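You operate a simulated robot arm through the tools that you are given. There is no shell and no other tool.

The job below is to be done with a simulated two-armed robot. You get a single attempt, and the scene is never put back.

TASK
Bring the core slide down off the 60 mm step of its prop.
Fine: open the oil valve, pump the slide clear, draw the prop out, let the slide right down, shut the valve.

Only the result counts: the job must be done as asked and must still hold three seconds after the hand-in. Knocking over, shifting, dropping, spilling or breaking anything else fails it.

THE ROBOT
Two 7-joint arms with two-finger parallel grippers on one trunk that stands fixed in place. Base frame: the origin is at the foot of the trunk, x ahead of it, y to its left, z up; the work surface is at about z = 0.76. Readings come in m, degrees, newtons and seconds.
The left shoulder is at [0.02, 0.17, 1.128], the right one opposite. With the tool pointing down near the work surface each hand reaches from about 0.12 to 0.66 m from the base axis, measured 20 degrees to its own side. Payload 3.8 kg a hand.
The TCP of each hand is the grasp point between the finger pads, 0.03 m short of the fingertips. In the tool frame z runs along the fingers and y along their closing line. The gripper opens to 0.11 m. The fingers are 0.02 m wide and 0.01 m thick; the gripper's body (0.048 by 0.112 m) begins 0.055 m behind the TCP.
Orientation is that of the tool frame in the base frame, as a unit quaternion [x, y, z, w]. With the fingers straight down and closing along the base's y, the tool's x points along the base's -x, its y along +y and its z along -z.

THE INTERFACE
- The arms move only by the tool servo_tool. It takes "left_rows", "right_rows" or both (then of equal length, played together; a hand with none holds still); each is a list of rows, each an object of numbers (a shift or turn left out is 0, a gripper value left out holds the last): "fingers": the finger opening in m, from 0 to 0.11; "x", "y", "z": the shift along the base's x, y, z in m; "rx", "ry", "rz": the turn, a rotation vector about the base's x, y, z in degrees. In form: [{"fingers": .., "x": .., "y": .., "z": .., "rx": .., "ry": .., "rz": ..}, ...]. A call has 1 to 20 rows; each row shifts and turns the commanded pose from where the row before left it. A row lasts 0.2 s, in which the tool goes at most 0.05 m and 8.6 degrees; a call with a longer step from one row to the next is refused whole, and so is a gripper value outside its range. A pose out of reach is approached as far as the arm can. The call stops where the force on the tool passes 70 N (or 10 N more than at its start, if that is more) or the arm is blocked; 0.2 s more then pass. The fingers move at their own pace (about 0.072 m/s each) and stop on an object; they squeeze with about 21 N. The grip force told is the motor's: it shows also when the fingers shut on nothing. Time passes only in rows, and 0.2 s behind the last, so rows that do not move let the fingers close. The reply holds the time, the measured pose of the TCP, the force on the tool along the base axes, the opening and the grip force, in the units named above and with some noise, with the torque about the TCP (base axes, N m) and any sound that the robot's microphone picked up.
- Cameras (640 x 400 px; columns grow to the right, rows downward): "scene" is now at [0.102, 0.0421, 1.282]; the picture's right is [0.45, -0.89, 0.00], its down [-0.49, -0.25, -0.84] and it looks along [0.75, 0.38, -0.54] (base axes); focal length 362 px, centre (320, 200). "left" rides on the left gripper at [0.072, -0.017, -0.103] in its tool frame; the picture's right is [0.23, 0.97, 0.00], its down [-0.76, 0.18, -0.62] and it looks along [-0.61, 0.14, 0.78] (tool axes); focal length 222 px, centre (320, 200). "right" rides on the right gripper at [0.072, 0.017, -0.103] in its tool frame; the picture's right is [-0.23, 0.97, 0.00], its down [-0.76, -0.18, -0.62] and it looks along [-0.61, -0.14, 0.78] (tool axes); focal length 222 px, centre (320, 200). There is no depth. A picture from a camera that has moved, and an enlarged one, comes with that camera's place and axes in the base frame and with its lens.
- grab_frame(camera): a new picture of that camera. No time passes.
- slide_trunk(by): slides the trunk up (or, below 0, down) by that many m; the arms and the scene camera ride with it, the base frame stays. It gives what a move gives, with no picture.
- pan_tilt(pan, tilt): turns the head with the scene camera to pan (to the left, within 80 degrees either way) and tilt (down, from -29 to 69), counted from straight ahead of the robot. It gives what a move gives.
- zoom(camera, box): a new picture of the part [left, top, right, bottom] of that camera's present view, enlarged. No time passes.
- finish_job(): hands the job in; it is judged then, once.

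Nothing tells you positions but the pictures and the camera data. Unless the task says otherwise, let go and move clear before handing in.

The tools are called after "Request:" by a JSON object that holds its "fn" and its "kwargs". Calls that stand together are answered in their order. servo_tool: Moves the arms, as the interface text tells. Its arguments: {"type":"object","properties":{"left_rows":{"type":"array"},"right_rows":{"type":"array"}},"required":[]} The other tools are called the same way: slide_trunk (by) slides the trunk up or down; pan_tilt (pan, tilt) turns the head that bears the scene camera; grab_frame (camera) takes a picture; zoom (camera, box) takes an enlarged picture of a part of a camera's view; finish_job () hands the job in.

At the start:

```text
time_s: 0.0
left_eef_pos: [0.3949, 0.4258, 1.0233]
left_orientation: [0.0, 1.0, 0.0, 0.0]
left_ft_force: [-0.1, -0.3, 0.2]
left_torque: [-0.02, -0.03, -0.03]
left_grip_width: 0.11
left_gripper_force: 0.1
right_eef_pos: [0.4685, 0.0089, 1.0893]
right_orientation: [0.0, 1.0, 0.0, 0.0]
right_ft_force: [-0.6, -0.4, -0.6]
right_torque: [0.01, 0.0, 0.03]
right_grip_width: 0.1097
right_gripper_force: 0.0
trunk travel left (down, up): [-0.225, 0.345]
head pan, tilt: [26.9, 32.9]
```

scene: 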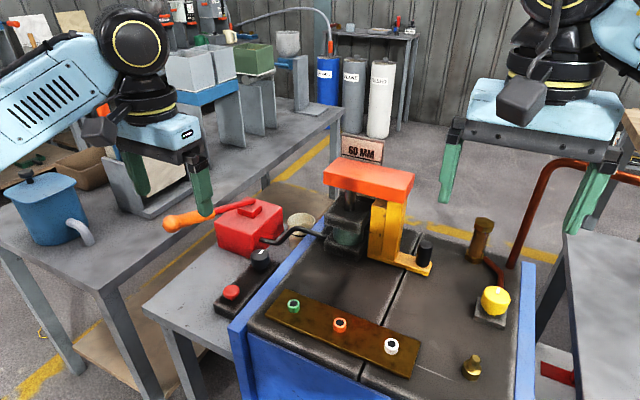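
right: 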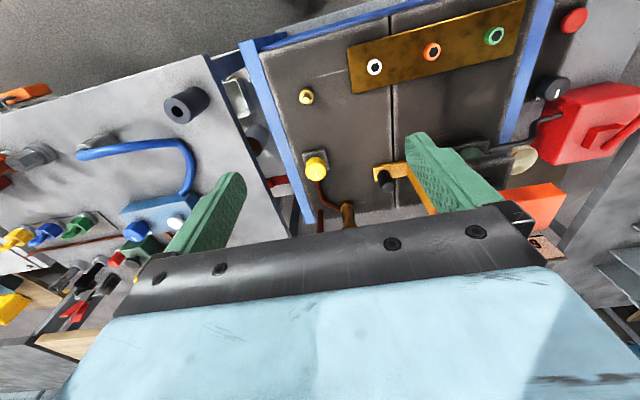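
left: 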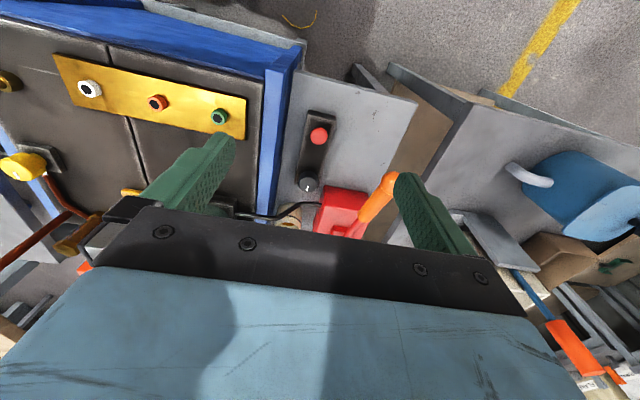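

I see a mould with a blue frame, an orange-topped slide on a yellow stepped prop, a red pump with an orange-handled lever, and a small black box with a red button and a black knob. I'll zoom in to pick out the parts before I move anything.

Request:
{"fn": "zoom", "kwargs": {"camera": "scene", "box": [280, 120, 460, 290]}}

Request:
{"fn": "zoom", "kwargs": {"camera": "scene", "box": [150, 180, 350, 330]}}

Request:
{"fn": "zoom", "kwargs": {"camera": "scene", "box": [420, 200, 560, 400]}}

Request:
{"fn": "zoom", "kwargs": {"camera": "left", "box": [200, 100, 450, 256]}}

Request:
{"fn": "zoom", "kwargs": {"camera": "right", "box": [240, 60, 640, 260]}}

```text
2.35 times, centred on (370, 205) of scene
camera zoom: at [0.102, 0.0421, 1.282], right [0.45, -0.89, 0.0], down [-0.49, -0.25, -0.84], along [0.75, 0.38, -0.54], focal length 851 px, centre (202, 188)
```

zoom: 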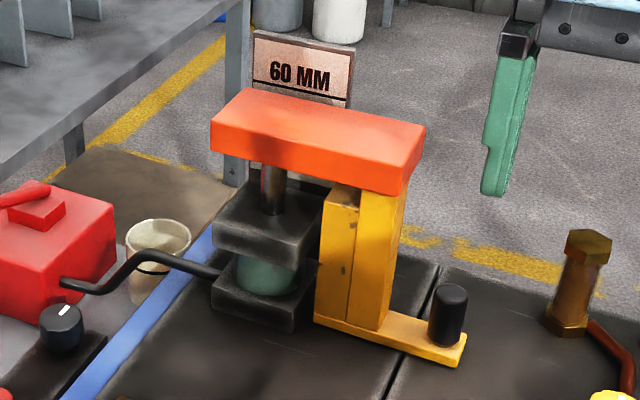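

```text
2.67 times, centred on (250, 255) of scene
camera zoom: at [0.102, 0.0421, 1.282], right [0.45, -0.89, 0.0], down [-0.49, -0.25, -0.84], along [0.75, 0.38, -0.54], focal length 965 px, centre (507, 53)
```

zoom: 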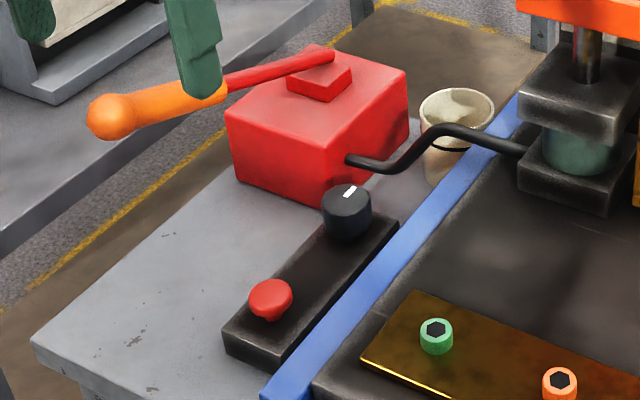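

```text
2.00 times, centred on (490, 300) of scene
camera zoom: at [0.102, 0.0421, 1.282], right [0.45, -0.89, 0.0], down [-0.49, -0.25, -0.84], along [0.75, 0.38, -0.54], focal length 724 px, centre (-20, 0)
```

zoom: 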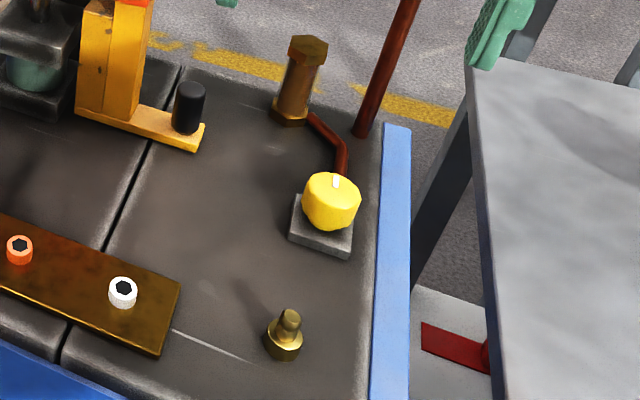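

```text
2.56 times, centred on (325, 178) of left
camera zoom: at [0.3221, 0.4079, 1.125], right [-0.23, 0.97, 0.0], down [0.76, 0.18, 0.62], along [0.61, 0.14, -0.78], focal length 569 px, centre (307, 256)
```

zoom: 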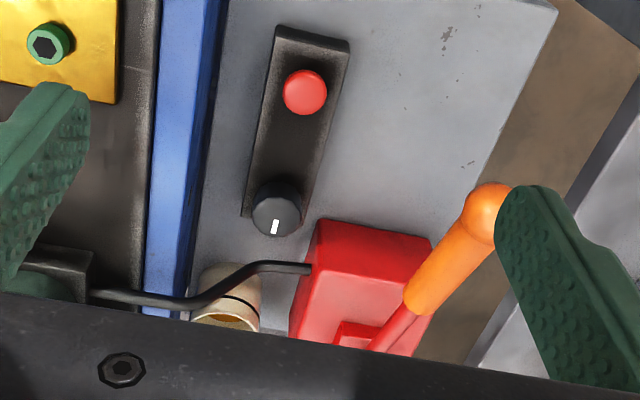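

```text
1.60 times, centred on (440, 160) of right
camera zoom: at [0.3956, 0.0265, 1.1926], right [0.23, 0.97, 0.0], down [0.76, -0.18, 0.62], along [0.61, -0.14, -0.78], focal length 355 px, centre (128, 264)
```

zoom: 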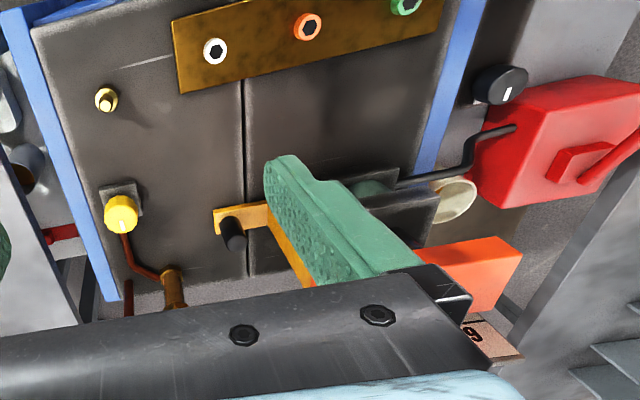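

The valve candidates are the yellow knob, which is piped to a brass fitting, and the black knob beside the red button. I'll look around with the head before I decide which is the oil valve.

Request:
{"fn": "pan_tilt", "kwargs": {"pan": 5, "tilt": 45}}

Request:
{"fn": "grab_frame", "kwargs": {"camera": "scene"}}

Request:
{"fn": "pan_tilt", "kwargs": {"pan": -30, "tilt": 40}}

Request:
{"fn": "grab_frame", "kwargs": {"camera": "scene"}}

Request:
{"fn": "pan_tilt", "kwargs": {"pan": 40, "tilt": 45}}

Request:
{"fn": "grab_frame", "kwargs": {"camera": "scene"}}

```text
time_s: 0.8
left_eef_pos: [0.3956, 0.425, 1.0227]
left_orientation: [-0.001, 1.0, 0.0, 0.0]
left_ft_force: [-0.9, -0.3, -0.3]
left_torque: [-0.02, -0.01, -0.01]
left_grip_width: 0.1099
left_gripper_force: 0.1
right_eef_pos: [0.4678, 0.0085, 1.0892]
right_orientation: [0.0, 1.0, 0.0, 0.0]
right_ft_force: [0.0, 0.0, 0.1]
right_torque: [-0.02, -0.03, 0.01]
right_grip_width: 0.11
right_gripper_force: 0.0
trunk travel left (down, up): [-0.225, 0.345]
head pan, tilt: [5.0, 45.0]
```

```text
taken
camera scene: at [0.1035, 0.009, 1.264], right [0.09, -1.0, 0.0], down [-0.7, -0.06, -0.71], along [0.7, 0.06, -0.71], focal length 362 px, centre (320, 200)
```

scene: 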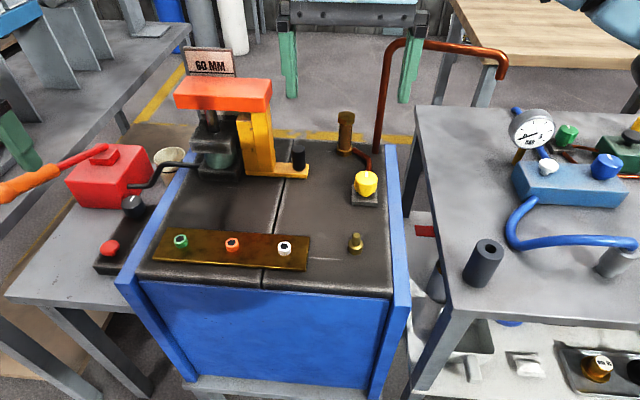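

```text
time_s: 1.9
left_eef_pos: [0.3941, 0.4246, 1.0218]
left_orientation: [0.0, 1.0, 0.0, 0.0]
left_ft_force: [0.7, 0.2, -0.7]
left_torque: [0.01, -0.05, -0.03]
left_grip_width: 0.1101
left_gripper_force: 0.1
right_eef_pos: [0.4666, 0.0097, 1.0884]
right_orientation: [0.0, 1.0, -0.001, 0.001]
right_ft_force: [0.2, 0.1, 0.2]
right_torque: [0.0, 0.0, 0.01]
right_grip_width: 0.1099
right_gripper_force: 0.1
trunk travel left (down, up): [-0.225, 0.345]
head pan, tilt: [-30.0, 40.0]
```

```text
taken
camera scene: at [0.0962, -0.0406, 1.2712], right [-0.5, -0.87, 0.0], down [-0.56, 0.32, -0.77], along [0.66, -0.38, -0.64], focal length 362 px, centre (320, 200)
```

scene: 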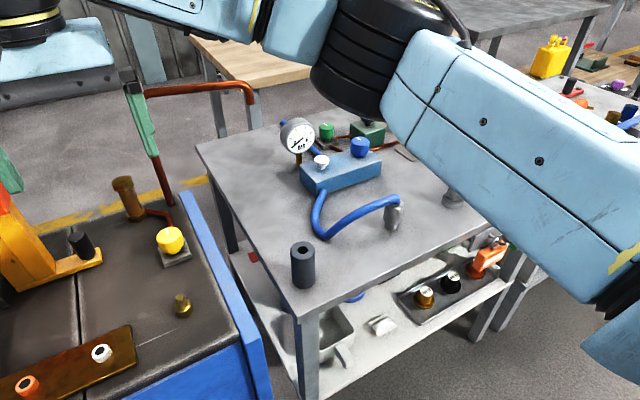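

```text
time_s: 3.3
left_eef_pos: [0.3941, 0.4234, 1.0232]
left_orientation: [0.001, 1.0, 0.0, -0.001]
left_ft_force: [-0.6, 0.0, -0.3]
left_torque: [0.04, 0.01, 0.01]
left_grip_width: 0.11
left_gripper_force: 0.1
right_eef_pos: [0.4681, 0.0088, 1.0888]
right_orientation: [0.0, 1.0, 0.0, 0.0]
right_ft_force: [-0.3, 0.0, 1.4]
right_torque: [0.02, 0.02, 0.01]
right_grip_width: 0.1096
right_gripper_force: 0.0
trunk travel left (down, up): [-0.225, 0.345]
head pan, tilt: [40.0, 45.0]
```

```text
taken
camera scene: at [0.0848, 0.054, 1.264], right [0.64, -0.77, 0.0], down [-0.54, -0.45, -0.71], along [0.54, 0.45, -0.71], focal length 362 px, centre (320, 200)
```

scene: 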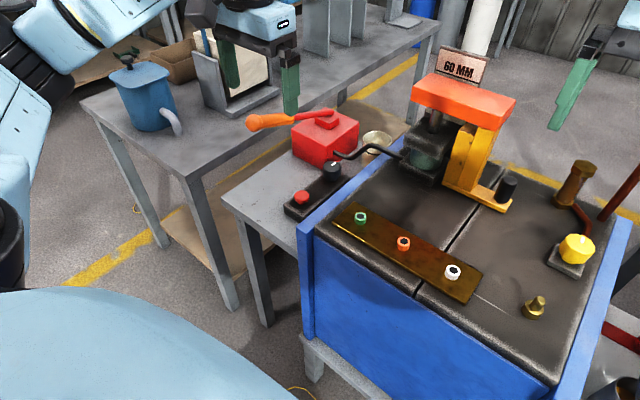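

The pump's black hose runs straight to the teal cylinder under the slide, and the black knob and red button share a box beside the pump. The yellow knob is piped to a separate brass fitting and a rust-coloured pipe, so I'll zoom in on each.

Request:
{"fn": "zoom", "kwargs": {"camera": "scene", "box": [270, 140, 370, 225]}}

Request:
{"fn": "zoom", "kwargs": {"camera": "scene", "box": [390, 40, 530, 220]}}

Request:
{"fn": "zoom", "kwargs": {"camera": "scene", "box": [240, 100, 400, 200]}}

Request:
{"fn": "zoom", "kwargs": {"camera": "scene", "box": [510, 150, 640, 330]}}

Request:
{"fn": "zoom", "kwargs": {"camera": "scene", "box": [320, 190, 500, 310]}}

```text
4.71 times, centred on (320, 182) of scene
camera zoom: at [0.0848, 0.054, 1.264], right [0.64, -0.77, 0.0], down [-0.54, -0.45, -0.71], along [0.54, 0.45, -0.71], focal length 1702 px, centre (320, 282)
```

zoom: 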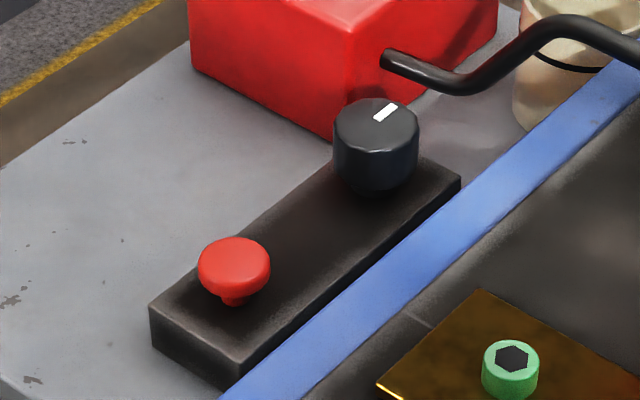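

```text
2.22 times, centred on (460, 130) of scene
camera zoom: at [0.0848, 0.054, 1.264], right [0.64, -0.77, 0.0], down [-0.54, -0.45, -0.71], along [0.54, 0.45, -0.71], focal length 804 px, centre (9, 356)
```

zoom: 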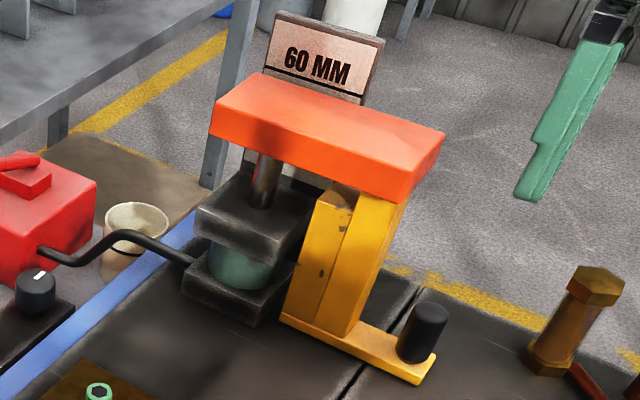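

```text
4.00 times, centred on (320, 150) of scene
camera zoom: at [0.0848, 0.054, 1.264], right [0.64, -0.77, 0.0], down [-0.54, -0.45, -0.71], along [0.54, 0.45, -0.71], focal length 1447 px, centre (320, 400)
```

zoom: 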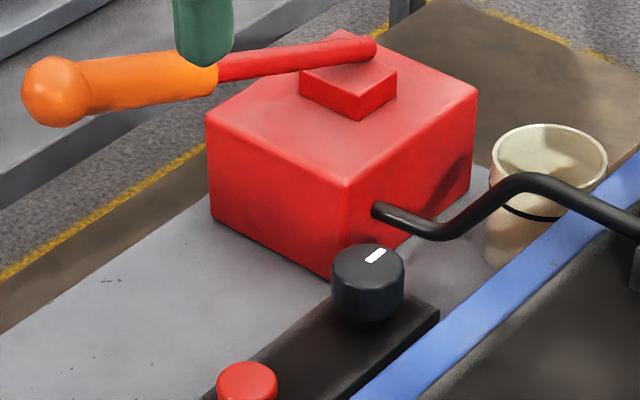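

```text
2.22 times, centred on (575, 240) of scene
camera zoom: at [0.0848, 0.054, 1.264], right [0.64, -0.77, 0.0], down [-0.54, -0.45, -0.71], along [0.54, 0.45, -0.71], focal length 804 px, centre (-247, 111)
```

zoom: 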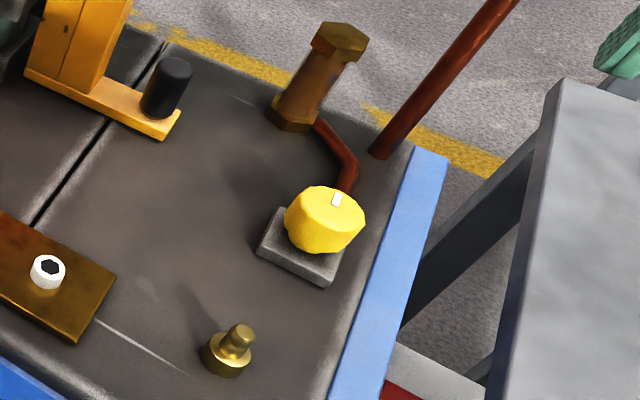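

```text
3.33 times, centred on (410, 250) of scene
camera zoom: at [0.0848, 0.054, 1.264], right [0.64, -0.77, 0.0], down [-0.54, -0.45, -0.71], along [0.54, 0.45, -0.71], focal length 1206 px, centre (20, 33)
```

zoom: 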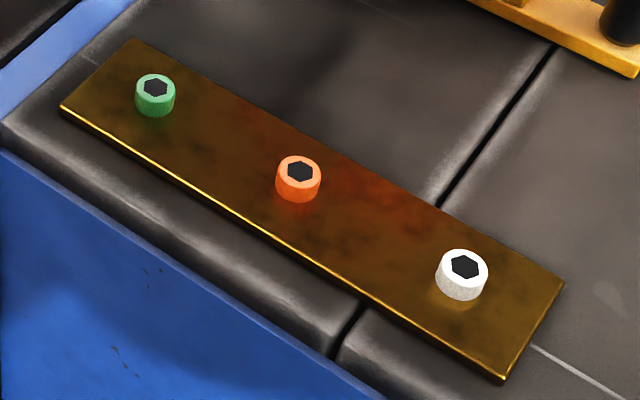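

The yellow knob works out at about (0.58, -0.02, 0.855) and the pump handle's ball at about (0.46, 0.53, 0.88). I'll back the left hand off toward the robot for a second viewpoint on the pump, hose and control box.

Request:
{"fn": "servo_tool", "kwargs": {"left_rows": [{"x": -0.04, "y": -0.02, "z": 0.02}, {"x": -0.04, "y": -0.02, "z": 0.02}, {"x": -0.03, "y": -0.02, "z": 0.02}]}}

Request:
{"fn": "grab_frame", "kwargs": {"camera": "left"}}

Request:
{"fn": "zoom", "kwargs": {"camera": "left", "box": [220, 60, 460, 210]}}

Request:
{"fn": "grab_frame", "kwargs": {"camera": "scene"}}

```text
time_s: 4.1
left_eef_pos: [0.2853, 0.363, 1.0814]
left_orientation: [0.0, 1.0, 0.0, 0.0]
left_ft_force: [-0.3, 0.8, -0.1]
left_torque: [0.0, -0.01, 0.02]
left_grip_width: 0.1099
left_gripper_force: 0.1
right_eef_pos: [0.4667, 0.0086, 1.0899]
right_orientation: [0.0, 1.0, 0.0, 0.0]
right_ft_force: [0.6, 0.0, -0.7]
right_torque: [0.0, 0.04, -0.03]
right_grip_width: 0.1099
right_gripper_force: 0.0
trunk travel left (down, up): [-0.225, 0.345]
head pan, tilt: [40.0, 45.0]
```

```text
taken
camera left: at [0.2135, 0.3467, 1.1832], right [-0.23, 0.97, 0.0], down [0.76, 0.18, 0.62], along [0.61, 0.14, -0.78], focal length 222 px, centre (320, 200)
```

left: 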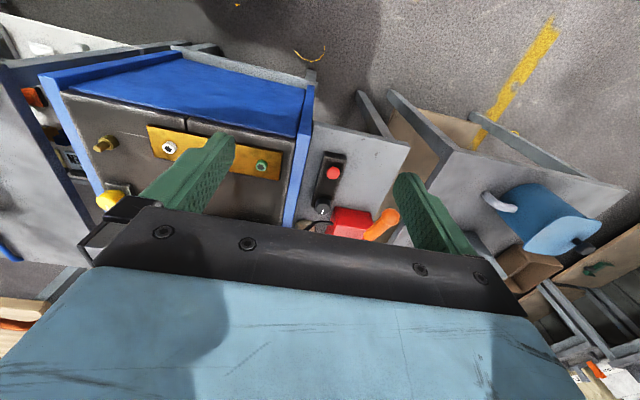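

```text
2.67 times, centred on (340, 135) of left
camera zoom: at [0.2135, 0.3467, 1.1832], right [-0.23, 0.97, 0.0], down [0.76, 0.18, 0.62], along [0.61, 0.14, -0.78], focal length 592 px, centre (267, 373)
```

zoom: 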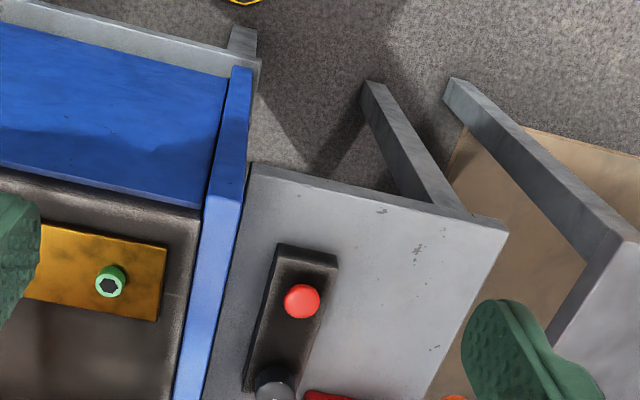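

```text
taken
camera scene: at [0.0845, 0.0537, 1.264], right [0.64, -0.77, 0.0], down [-0.54, -0.45, -0.71], along [0.54, 0.45, -0.71], focal length 362 px, centre (320, 200)
```

scene: 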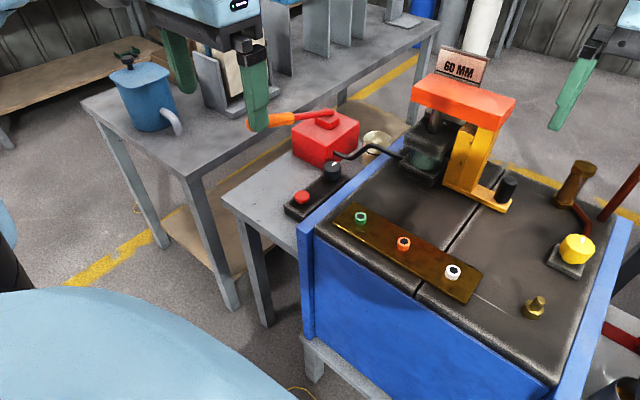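

The red button is at about (0.49, 0.444, 0.713) and the black knob at about (0.588, 0.442, 0.741). I'll bring both hand cameras closer to see how the pipework connects.

Request:
{"fn": "servo_tool", "kwargs": {"left_rows": [{"x": 0.045, "z": -0.015}, {"x": 0.045, "z": -0.015}, {"x": 0.045, "z": -0.015}, {"x": 0.03, "z": -0.01}], "right_rows": [{"x": -0.03, "y": -0.025, "z": -0.02}, {"x": -0.03, "y": -0.025, "z": -0.02}, {"x": 0.0, "y": -0.025, "z": -0.02}, {"x": 0.0, "y": -0.0, "z": -0.02}]}}

Request:
{"fn": "zoom", "kwargs": {"camera": "left", "box": [160, 30, 460, 220]}}

Request:
{"fn": "zoom", "kwargs": {"camera": "right", "box": [180, 40, 480, 230]}}

Request:
{"fn": "grab_frame", "kwargs": {"camera": "right"}}

Request:
{"fn": "grab_frame", "kwargs": {"camera": "left"}}

```text
time_s: 5.1
left_eef_pos: [0.4545, 0.3629, 1.0248]
left_orientation: [-0.001, 1.0, 0.0, 0.0]
left_ft_force: [-0.1, -0.5, 1.1]
left_torque: [-0.02, 0.02, 0.0]
left_grip_width: 0.1098
left_gripper_force: 0.1
right_eef_pos: [0.4083, -0.067, 1.0082]
right_orientation: [0.0, 1.0, -0.001, 0.001]
right_ft_force: [0.3, 1.0, 0.5]
right_torque: [-0.02, -0.01, 0.0]
right_grip_width: 0.1099
right_gripper_force: 0.1
trunk travel left (down, up): [-0.225, 0.345]
head pan, tilt: [40.0, 45.0]
```

```text
2.11 times, centred on (310, 125) of left
camera zoom: at [0.3822, 0.3464, 1.127], right [-0.23, 0.97, 0.0], down [0.76, 0.18, 0.62], along [0.61, 0.14, -0.78], focal length 468 px, centre (341, 358)
```

zoom: 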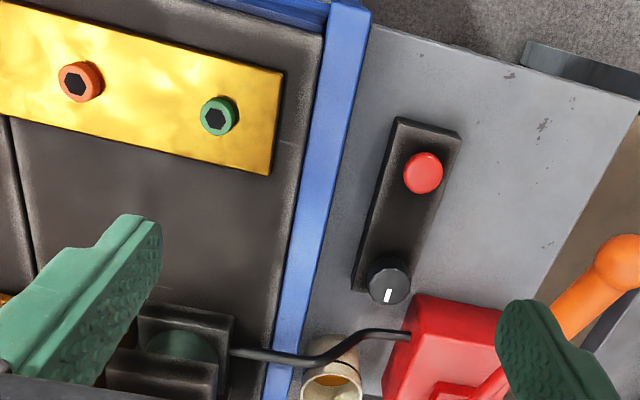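

```text
2.11 times, centred on (330, 135) of right
camera zoom: at [0.336, -0.0501, 1.1119], right [0.23, 0.97, 0.0], down [0.76, -0.18, 0.62], along [0.61, -0.14, -0.78], focal length 468 px, centre (299, 337)
```

zoom: 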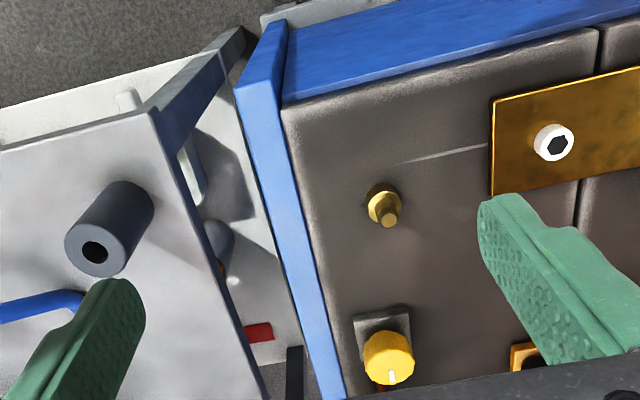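

```text
taken
camera right: at [0.336, -0.0501, 1.1119], right [0.23, 0.97, 0.0], down [0.76, -0.18, 0.62], along [0.61, -0.14, -0.78], focal length 222 px, centre (320, 200)
```

right: 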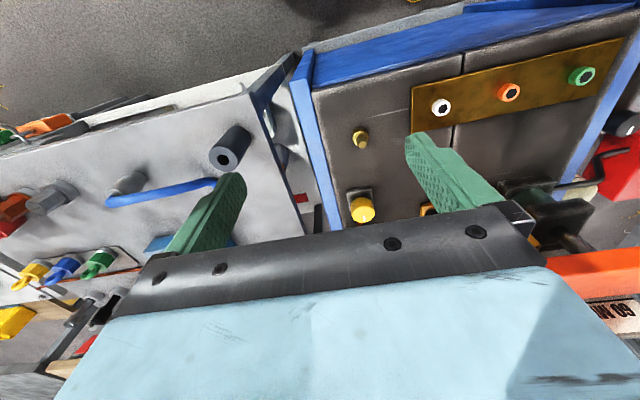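

```text
taken
camera left: at [0.3822, 0.3464, 1.127], right [-0.23, 0.97, 0.0], down [0.76, 0.18, 0.62], along [0.61, 0.14, -0.78], focal length 222 px, centre (320, 200)
```

left: 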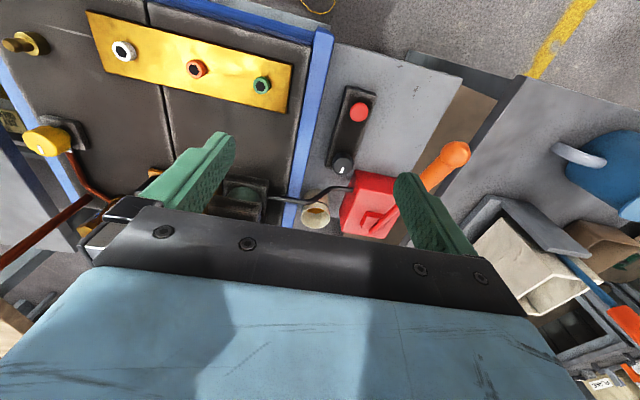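

The cream cup beside the pump holds something amber, so I'll keep clear of it. Next I'll follow the pipe from the yellow valve and check the prop and slide from the head camera.

Request:
{"fn": "pan_tilt", "kwargs": {"pan": 12, "tilt": 38}}

Request:
{"fn": "grab_frame", "kwargs": {"camera": "scene"}}

Request:
{"fn": "zoom", "kwargs": {"camera": "scene", "box": [320, 60, 480, 220]}}

Request:
{"fn": "zoom", "kwargs": {"camera": "scene", "box": [180, 80, 360, 220]}}

Request:
{"fn": "zoom", "kwargs": {"camera": "scene", "box": [460, 60, 640, 220]}}

```text
time_s: 6.0
left_eef_pos: [0.4537, 0.363, 1.0247]
left_orientation: [0.0, 1.0, 0.0, 0.0]
left_ft_force: [0.2, -0.7, 0.2]
left_torque: [0.02, -0.01, 0.0]
left_grip_width: 0.11
left_gripper_force: 0.1
right_eef_pos: [0.4081, -0.0673, 1.0083]
right_orientation: [-0.001, 1.0, 0.001, 0.0]
right_ft_force: [0.0, 0.5, -0.7]
right_torque: [-0.03, 0.01, -0.03]
right_grip_width: 0.1098
right_gripper_force: 0.1
trunk travel left (down, up): [-0.225, 0.345]
head pan, tilt: [12.0, 38.0]
```

```text
taken
camera scene: at [0.1069, 0.0198, 1.2742], right [0.21, -0.98, 0.0], down [-0.6, -0.13, -0.79], along [0.77, 0.16, -0.62], focal length 362 px, centre (320, 200)
```

scene: 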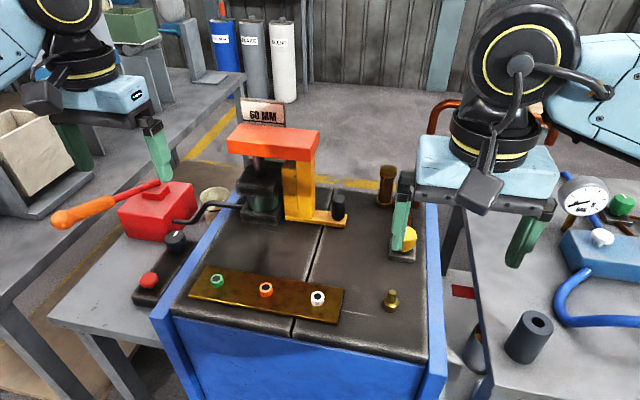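

```text
2.50 times, centred on (400, 140) of scene
camera zoom: at [0.1069, 0.0198, 1.2742], right [0.21, -0.98, 0.0], down [-0.6, -0.13, -0.79], along [0.77, 0.16, -0.62], focal length 904 px, centre (120, 350)
```

zoom: 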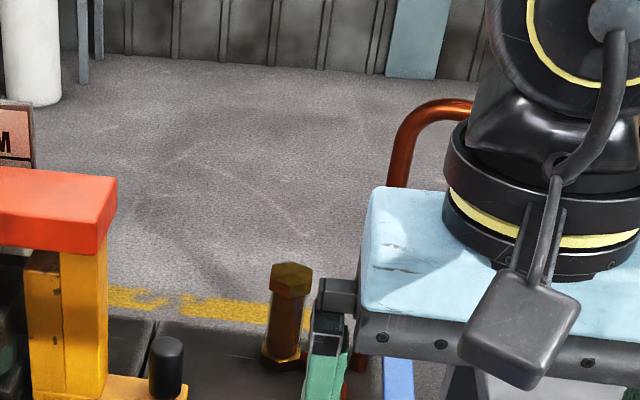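

```text
2.86 times, centred on (270, 150) of scene
camera zoom: at [0.1069, 0.0198, 1.2742], right [0.21, -0.98, 0.0], down [-0.6, -0.13, -0.79], along [0.77, 0.16, -0.62], focal length 1034 px, centre (463, 343)
```

zoom: 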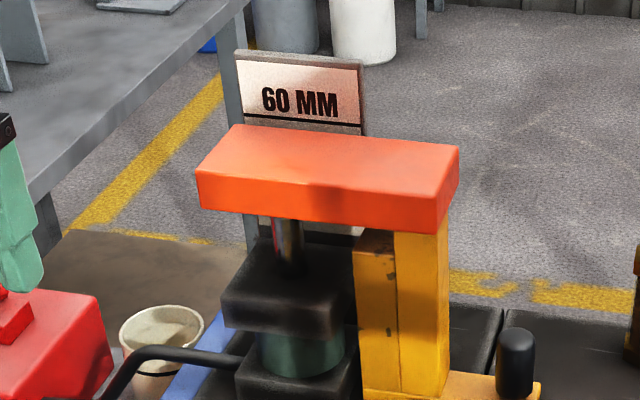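

```text
2.50 times, centred on (550, 140) of scene
camera zoom: at [0.1069, 0.0198, 1.2742], right [0.21, -0.98, 0.0], down [-0.6, -0.13, -0.79], along [0.77, 0.16, -0.62], focal length 904 px, centre (-255, 350)
```

zoom: 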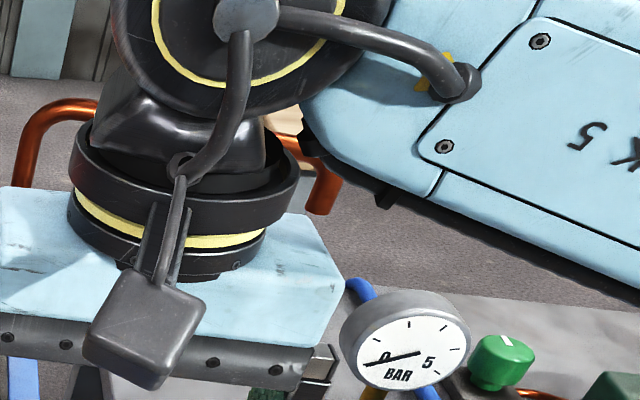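

The pump has a lever with an orange grip, and the prop has two steps with the slide resting on the taller one at the right. I'll zoom hard on both knobs and the pump to look for labels or pipe links.

Request:
{"fn": "zoom", "kwargs": {"camera": "scene", "box": [125, 220, 205, 310]}}

Request:
{"fn": "zoom", "kwargs": {"camera": "scene", "box": [110, 170, 250, 260]}}

Request:
{"fn": "zoom", "kwargs": {"camera": "left", "box": [310, 70, 410, 240]}}

Request:
{"fn": "zoom", "kwargs": {"camera": "left", "box": [0, 90, 160, 270]}}

Request:
{"fn": "zoom", "kwargs": {"camera": "right", "box": [330, 120, 410, 230]}}

```text
4.44 times, centred on (165, 265) of scene
camera zoom: at [0.1069, 0.0198, 1.2742], right [0.21, -0.98, 0.0], down [-0.6, -0.13, -0.79], along [0.77, 0.16, -0.62], focal length 1608 px, centre (1009, -89)
```

zoom: 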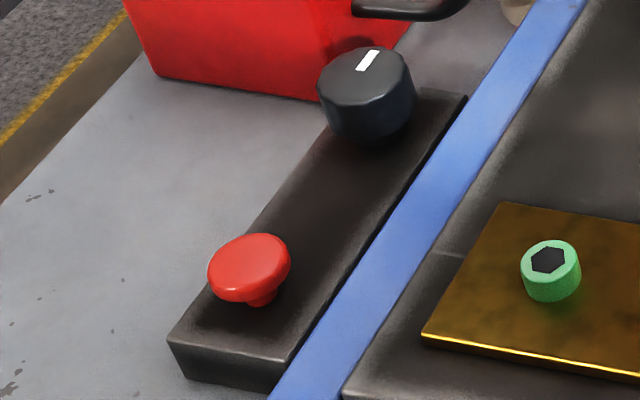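

```text
4.44 times, centred on (180, 215) of scene
camera zoom: at [0.1069, 0.0198, 1.2742], right [0.21, -0.98, 0.0], down [-0.6, -0.13, -0.79], along [0.77, 0.16, -0.62], focal length 1608 px, centre (942, 133)
```

zoom: 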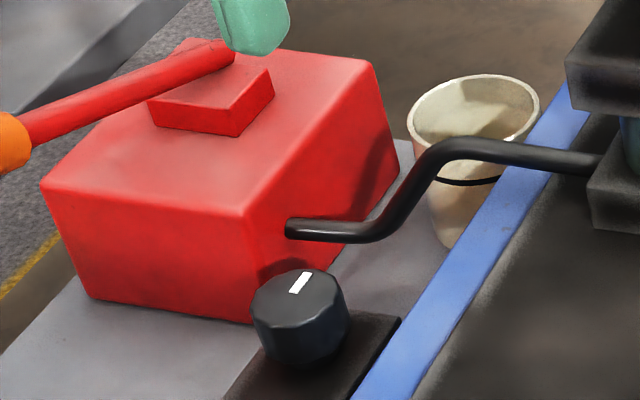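

```text
2.35 times, centred on (360, 155) of left
camera zoom: at [0.3811, 0.3461, 1.1276], right [-0.23, 0.97, 0.0], down [0.76, 0.18, 0.62], along [0.61, 0.14, -0.78], focal length 523 px, centre (226, 306)
```

zoom: 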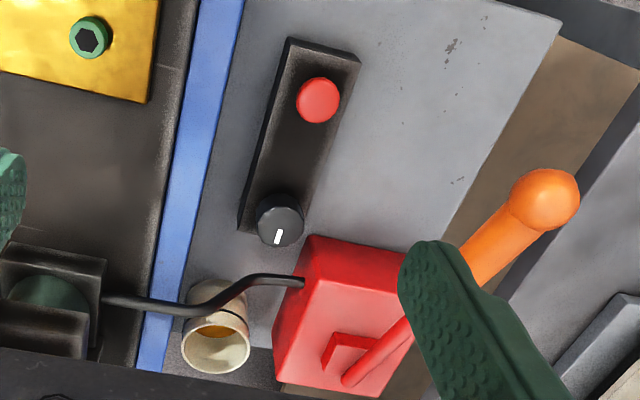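

```text
2.22 times, centred on (80, 180) of left
camera zoom: at [0.3811, 0.3461, 1.1276], right [-0.23, 0.97, 0.0], down [0.76, 0.18, 0.62], along [0.61, 0.14, -0.78], focal length 494 px, centre (853, 244)
```

zoom: 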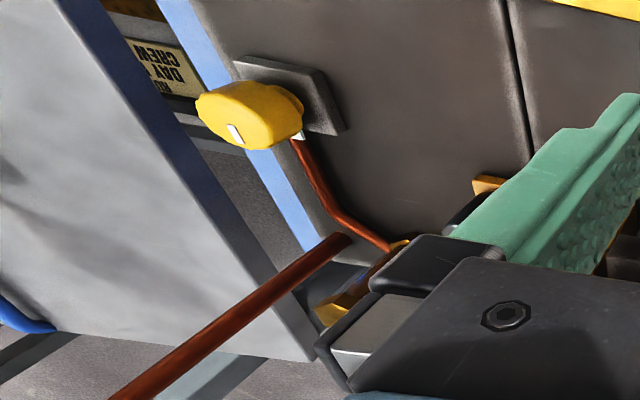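

```text
3.64 times, centred on (370, 175) of right
camera zoom: at [0.3359, -0.0501, 1.1124], right [0.23, 0.97, 0.0], down [0.76, -0.18, 0.62], along [0.61, -0.14, -0.78], focal length 808 px, centre (138, 291)
```

zoom: 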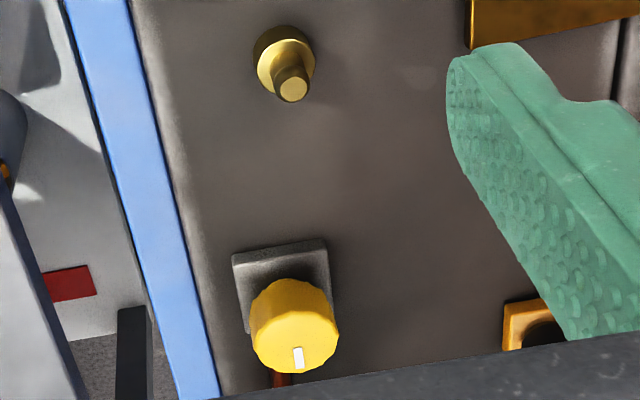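

There's a notice reading something like "DAY CREW" in the gap between the mould and the right bench, and it may explain the valves. I'll read it.

Request:
{"fn": "zoom", "kwargs": {"camera": "left", "box": [0, 60, 80, 140]}}

Request:
{"fn": "pan_tilt", "kwargs": {"pan": -15, "tilt": 55}}

Request:
{"fn": "grab_frame", "kwargs": {"camera": "scene"}}

Request:
{"fn": "pan_tilt", "kwargs": {"pan": -60, "tilt": 25}}

Request:
{"fn": "grab_frame", "kwargs": {"camera": "scene"}}

Request:
{"fn": "pan_tilt", "kwargs": {"pan": -10, "tilt": 10}}

Request:
{"fn": "grab_frame", "kwargs": {"camera": "scene"}}

Request:
{"fn": "pan_tilt", "kwargs": {"pan": 60, "tilt": 20}}

Request:
{"fn": "grab_frame", "kwargs": {"camera": "scene"}}

```text
5.00 times, centred on (40, 100) of left
camera zoom: at [0.3811, 0.3461, 1.1276], right [-0.23, 0.97, 0.0], down [0.76, 0.18, 0.62], along [0.61, 0.14, -0.78], focal length 1111 px, centre (1720, 700)
```

zoom: 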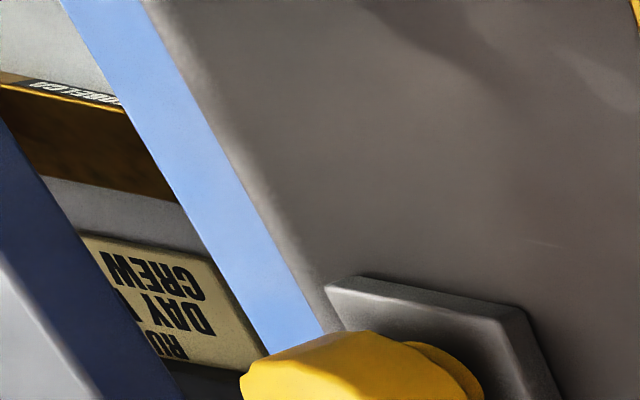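

```text
time_s: 6.9
left_eef_pos: [0.4528, 0.3624, 1.0253]
left_orientation: [0.0, 1.0, -0.001, 0.0]
left_ft_force: [-0.1, -0.2, 0.1]
left_torque: [0.01, -0.04, -0.01]
left_grip_width: 0.11
left_gripper_force: 0.1
right_eef_pos: [0.4074, -0.0671, 1.0091]
right_orientation: [0.0, 1.0, 0.0, 0.0]
right_ft_force: [0.0, 0.8, -0.8]
right_torque: [0.02, 0.01, 0.04]
right_grip_width: 0.1099
right_gripper_force: 0.0
trunk travel left (down, up): [-0.225, 0.345]
head pan, tilt: [-15.0, 55.0]
```

```text
taken
camera scene: at [0.0922, -0.0168, 1.2506], right [-0.26, -0.97, 0.0], down [-0.79, 0.21, -0.57], along [0.55, -0.15, -0.82], focal length 362 px, centre (320, 200)
```

scene: 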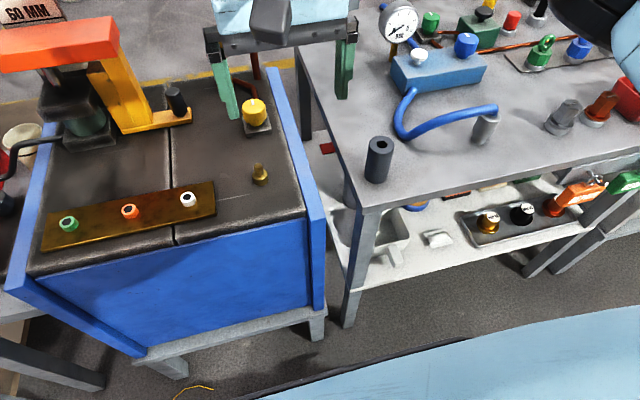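

```text
time_s: 8.0
left_eef_pos: [0.4526, 0.3618, 1.0257]
left_orientation: [0.0, 1.0, 0.0, 0.0]
left_ft_force: [0.7, 0.4, 0.3]
left_torque: [0.0, 0.02, 0.0]
left_grip_width: 0.1101
left_gripper_force: 0.1
right_eef_pos: [0.4088, -0.0669, 1.0085]
right_orientation: [0.0, 1.0, 0.0, 0.0]
right_ft_force: [0.8, 0.3, 0.4]
right_torque: [0.01, 0.0, 0.0]
right_grip_width: 0.11
right_gripper_force: 0.0
trunk travel left (down, up): [-0.225, 0.345]
head pan, tilt: [-60.0, 25.0]
```

```text
taken
camera scene: at [0.0686, -0.078, 1.2945], right [-0.87, -0.5, 0.0], down [-0.21, 0.37, -0.91], along [0.45, -0.78, -0.42], focal length 362 px, centre (320, 200)
```

scene: 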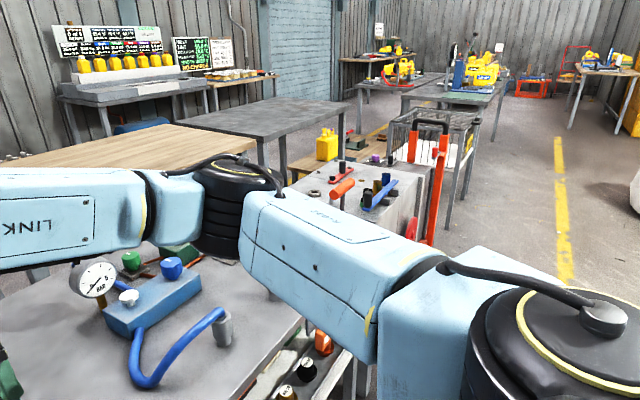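

```text
time_s: 9.2
left_eef_pos: [0.453, 0.3625, 1.0246]
left_orientation: [-0.001, 1.0, 0.0, -0.001]
left_ft_force: [-0.4, -0.2, -0.2]
left_torque: [0.02, 0.0, 0.02]
left_grip_width: 0.1102
left_gripper_force: 0.1
right_eef_pos: [0.4081, -0.0674, 1.0087]
right_orientation: [0.0, 1.0, 0.0, 0.0]
right_ft_force: [-0.7, 0.1, 0.0]
right_torque: [0.0, 0.02, -0.01]
right_grip_width: 0.11
right_gripper_force: 0.2
trunk travel left (down, up): [-0.225, 0.345]
head pan, tilt: [-10.0, 10.0]
```

```text
taken
camera scene: at [0.1141, -0.0144, 1.3189], right [-0.17, -0.98, 0.0], down [-0.17, 0.03, -0.98], along [0.97, -0.17, -0.17], focal length 362 px, centre (320, 200)
```

scene: 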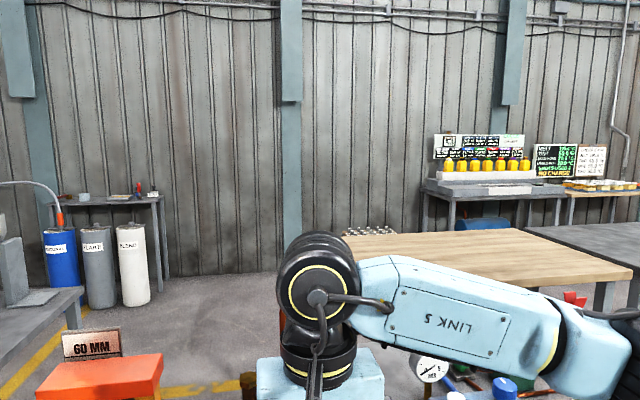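

```text
time_s: 10.6
left_eef_pos: [0.4536, 0.363, 1.0258]
left_orientation: [0.0, 1.0, 0.0, 0.0]
left_ft_force: [0.5, -0.4, 0.2]
left_torque: [-0.01, -0.02, -0.03]
left_grip_width: 0.1099
left_gripper_force: 0.1
right_eef_pos: [0.4083, -0.0669, 1.0079]
right_orientation: [0.0, 1.0, 0.0, 0.0]
right_ft_force: [-0.7, 0.7, -0.3]
right_torque: [0.0, -0.01, -0.01]
right_grip_width: 0.1102
right_gripper_force: 0.1
trunk travel left (down, up): [-0.225, 0.345]
head pan, tilt: [60.0, 20.0]
```

```text
taken
camera scene: at [0.0691, 0.0824, 1.3026], right [0.87, -0.5, 0.0], down [-0.17, -0.3, -0.94], along [0.47, 0.81, -0.34], focal length 362 px, centre (320, 200)
```

scene: 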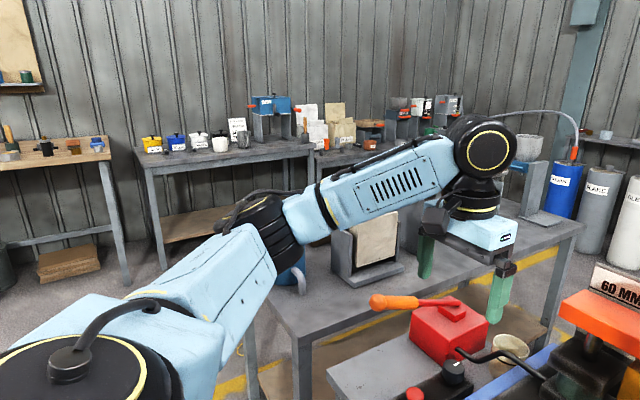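

The left bench top is at about z=0.67 and the mould top at about 0.785. The lever runs along x at y≈0.55, from its pivot at (0.73, 0.55, 0.767) up to the ball at (0.47, 0.55, 0.865).

The hose goes only from pump to jack, and the black knob sits right at the pump. The yellow knob's copper line ends at a separate brass column, so I take the black knob as the oil valve. I'll hover over it and refine its position.

Request:
{"fn": "servo_tool", "kwargs": {"left_rows": [{"x": 0.03, "y": 0.018, "z": -0.03, "fingers": 0.07}, {"x": 0.03, "y": 0.018, "z": -0.03}, {"x": 0.03, "y": 0.018, "z": -0.035}, {"x": 0.03, "y": 0.018, "z": -0.035}, {"x": 0.012, "y": 0.003, "z": -0.035}]}}

Request:
{"fn": "grab_frame", "kwargs": {"camera": "left"}}

Request:
{"fn": "zoom", "kwargs": {"camera": "left", "box": [260, 70, 420, 210]}}

Request:
{"fn": "pan_tilt", "kwargs": {"pan": 38, "tilt": 38}}

Request:
{"fn": "grab_frame", "kwargs": {"camera": "scene"}}

```text
time_s: 11.8
left_eef_pos: [0.5824, 0.4428, 0.8643]
left_orientation: [0.001, 1.0, 0.0, 0.0]
left_ft_force: [-0.5, 0.4, 0.3]
left_torque: [0.01, 0.0, -0.02]
left_grip_width: 0.07
left_gripper_force: 0.1
right_eef_pos: [0.408, -0.067, 1.009]
right_orientation: [0.0, 1.0, 0.001, 0.0]
right_ft_force: [-0.9, 0.6, 0.4]
right_torque: [0.01, 0.03, 0.03]
right_grip_width: 0.1098
right_gripper_force: 0.0
trunk travel left (down, up): [-0.225, 0.345]
head pan, tilt: [60.0, 20.0]
```

```text
taken
camera left: at [0.5092, 0.4266, 0.9667], right [-0.23, 0.97, 0.0], down [0.76, 0.18, 0.62], along [0.61, 0.14, -0.78], focal length 222 px, centre (320, 200)
```

left: 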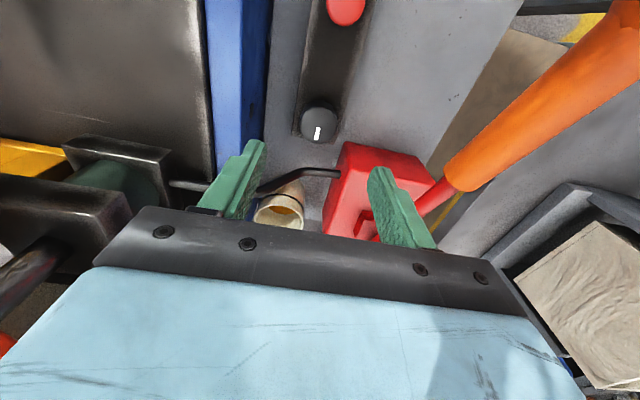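

```text
2.86 times, centred on (340, 140) of left
camera zoom: at [0.5092, 0.4266, 0.9667], right [-0.23, 0.97, 0.0], down [0.76, 0.18, 0.62], along [0.61, 0.14, -0.78], focal length 635 px, centre (263, 371)
```

zoom: 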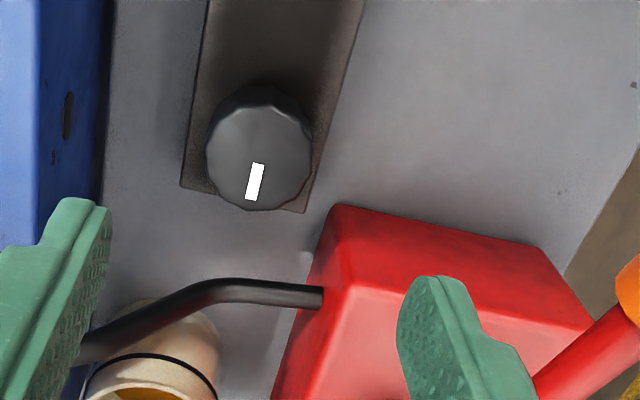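

```text
time_s: 12.7
left_eef_pos: [0.5805, 0.4435, 0.8658]
left_orientation: [0.001, 1.0, 0.0, 0.001]
left_ft_force: [-0.1, -0.8, 0.9]
left_torque: [0.01, 0.0, -0.01]
left_grip_width: 0.07
left_gripper_force: 0.1
right_eef_pos: [0.4083, -0.0662, 1.0093]
right_orientation: [-0.001, 1.0, -0.001, 0.0]
right_ft_force: [0.1, -0.3, -0.9]
right_torque: [-0.01, 0.0, -0.01]
right_grip_width: 0.1102
right_gripper_force: 0.2
trunk travel left (down, up): [-0.225, 0.345]
head pan, tilt: [38.0, 38.0]
```

```text
taken
camera scene: at [0.0904, 0.055, 1.2743], right [0.62, -0.79, 0.0], down [-0.48, -0.38, -0.79], along [0.62, 0.49, -0.62], focal length 362 px, centre (320, 200)
```

scene: 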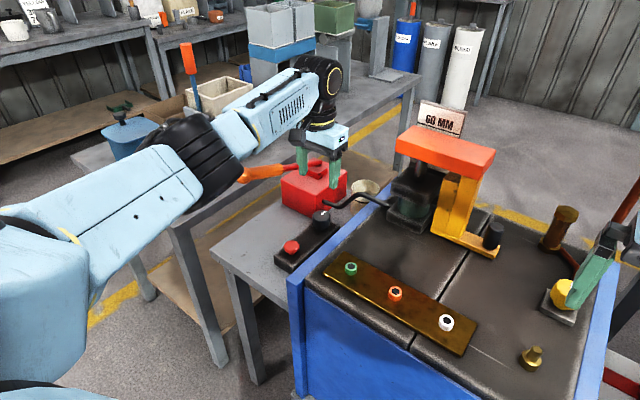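

The black knob is about 37 mm across, centred at (0.588, 0.443) with its top at z≈0.742. I'll descend with the fingers straddling it, close on it, and check before I turn.

Request:
{"fn": "servo_tool", "kwargs": {"left_rows": [{"x": 0.006, "y": 0.001, "z": -0.03}, {"z": -0.035}, {"z": -0.035}, {"z": -0.026}, {}]}}

Request:
{"fn": "zoom", "kwargs": {"camera": "left", "box": [220, 100, 420, 225]}}

Request:
{"fn": "zoom", "kwargs": {"camera": "scene", "box": [260, 120, 400, 270]}}

```text
time_s: 13.9
left_eef_pos: [0.5764, 0.4348, 0.7403]
left_orientation: [0.0, 1.0, -0.001, 0.0]
left_ft_force: [0.4, -0.4, 0.0]
left_torque: [-0.01, -0.03, 0.0]
left_grip_width: 0.0699
left_gripper_force: 0.1
left hand out of reach, approached as far as the arm can: row 3, 4
right_eef_pos: [0.4077, -0.0669, 1.0088]
right_orientation: [0.0, 1.0, 0.0, 0.0]
right_ft_force: [-0.2, 0.5, -0.3]
right_torque: [-0.03, -0.01, 0.01]
right_grip_width: 0.1101
right_gripper_force: 0.1
trunk travel left (down, up): [-0.225, 0.345]
head pan, tilt: [38.0, 38.0]
```

```text
3.20 times, centred on (320, 162) of left
camera zoom: at [0.5038, 0.418, 0.8428], right [-0.23, 0.97, 0.0], down [0.76, 0.18, 0.62], along [0.61, 0.14, -0.78], focal length 711 px, centre (320, 320)
```

zoom: 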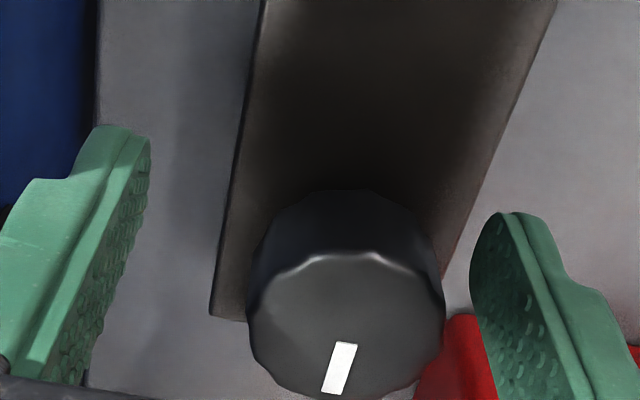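

```text
2.67 times, centred on (330, 195) of scene
camera zoom: at [0.0905, 0.0547, 1.2742], right [0.62, -0.79, 0.0], down [-0.49, -0.38, -0.79], along [0.62, 0.49, -0.62], focal length 965 px, centre (293, 213)
```

zoom: 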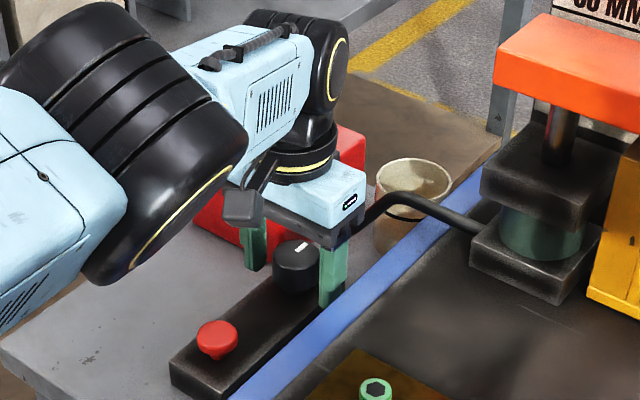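

The knob lies just beyond the left hand's reach at this trunk height. I'll lift both hands, lower the trunk so the shoulder sits nearer working height, then come back to the knob.

Request:
{"fn": "servo_tool", "kwargs": {"left_rows": [{"z": 0.04}, {"z": 0.04}, {"z": 0.04}, {"z": 0.03}], "right_rows": [{"z": 0.035, "x": -0.01}, {"z": 0.035, "x": -0.01}, {"z": 0.035, "x": -0.01}, {"z": 0.035}]}}

Request:
{"fn": "slide_trunk", "kwargs": {"by": -0.13}}

Request:
{"fn": "grab_frame", "kwargs": {"camera": "scene"}}

Request:
{"fn": "grab_frame", "kwargs": {"camera": "left"}}

```text
time_s: 14.9
left_eef_pos: [0.6024, 0.4455, 0.8842]
left_orientation: [0.0, 1.0, 0.001, -0.001]
left_ft_force: [-0.1, -0.4, -0.5]
left_torque: [0.01, -0.03, -0.01]
left_grip_width: 0.0699
left_gripper_force: 0.0
left hand out of reach, approached as far as the arm can: row 1, 2, 3
right_eef_pos: [0.3751, -0.0631, 1.1483]
right_orientation: [0.001, 1.0, 0.001, 0.001]
right_ft_force: [0.7, 0.0, -0.1]
right_torque: [0.01, -0.03, 0.06]
right_grip_width: 0.11
right_gripper_force: 0.0
trunk travel left (down, up): [-0.225, 0.345]
head pan, tilt: [38.0, 38.0]
```

```text
time_s: 16.5
left_eef_pos: [0.6033, 0.447, 0.7543]
left_orientation: [0.0, 1.0, 0.0, 0.0]
left_ft_force: [-0.2, 0.6, -0.1]
left_torque: [0.02, 0.03, 0.03]
left_grip_width: 0.0696
left_gripper_force: 0.0
right_eef_pos: [0.3767, -0.0633, 1.0191]
right_orientation: [0.0, 1.0, 0.0, 0.001]
right_ft_force: [0.3, 0.3, -0.2]
right_torque: [0.0, 0.0, 0.01]
right_grip_width: 0.11
right_gripper_force: 0.0
trunk travel left (down, up): [-0.095, 0.475]
head pan, tilt: [38.0, 38.0]
```

```text
taken
camera scene: at [0.0904, 0.0549, 1.1443], right [0.62, -0.79, 0.0], down [-0.48, -0.38, -0.79], along [0.62, 0.49, -0.62], focal length 362 px, centre (320, 200)
```

scene: 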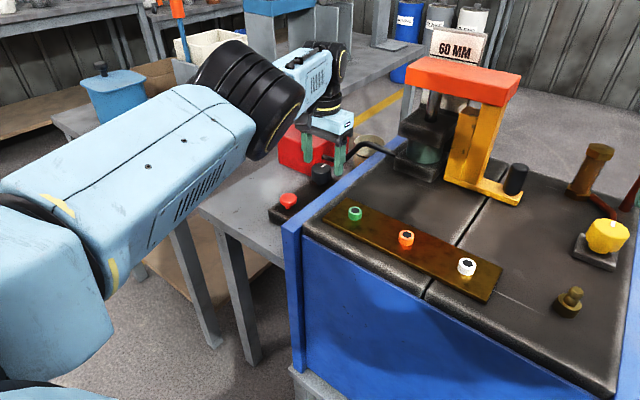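

```text
taken
camera left: at [0.5304, 0.4295, 0.8571], right [-0.23, 0.97, 0.0], down [0.76, 0.18, 0.62], along [0.61, 0.14, -0.78], focal length 222 px, centre (320, 200)
```

left: 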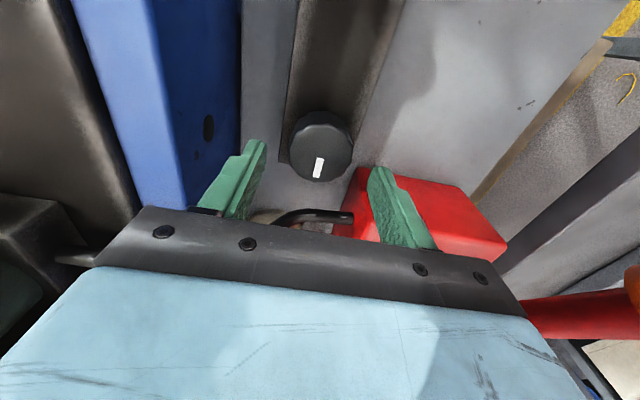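

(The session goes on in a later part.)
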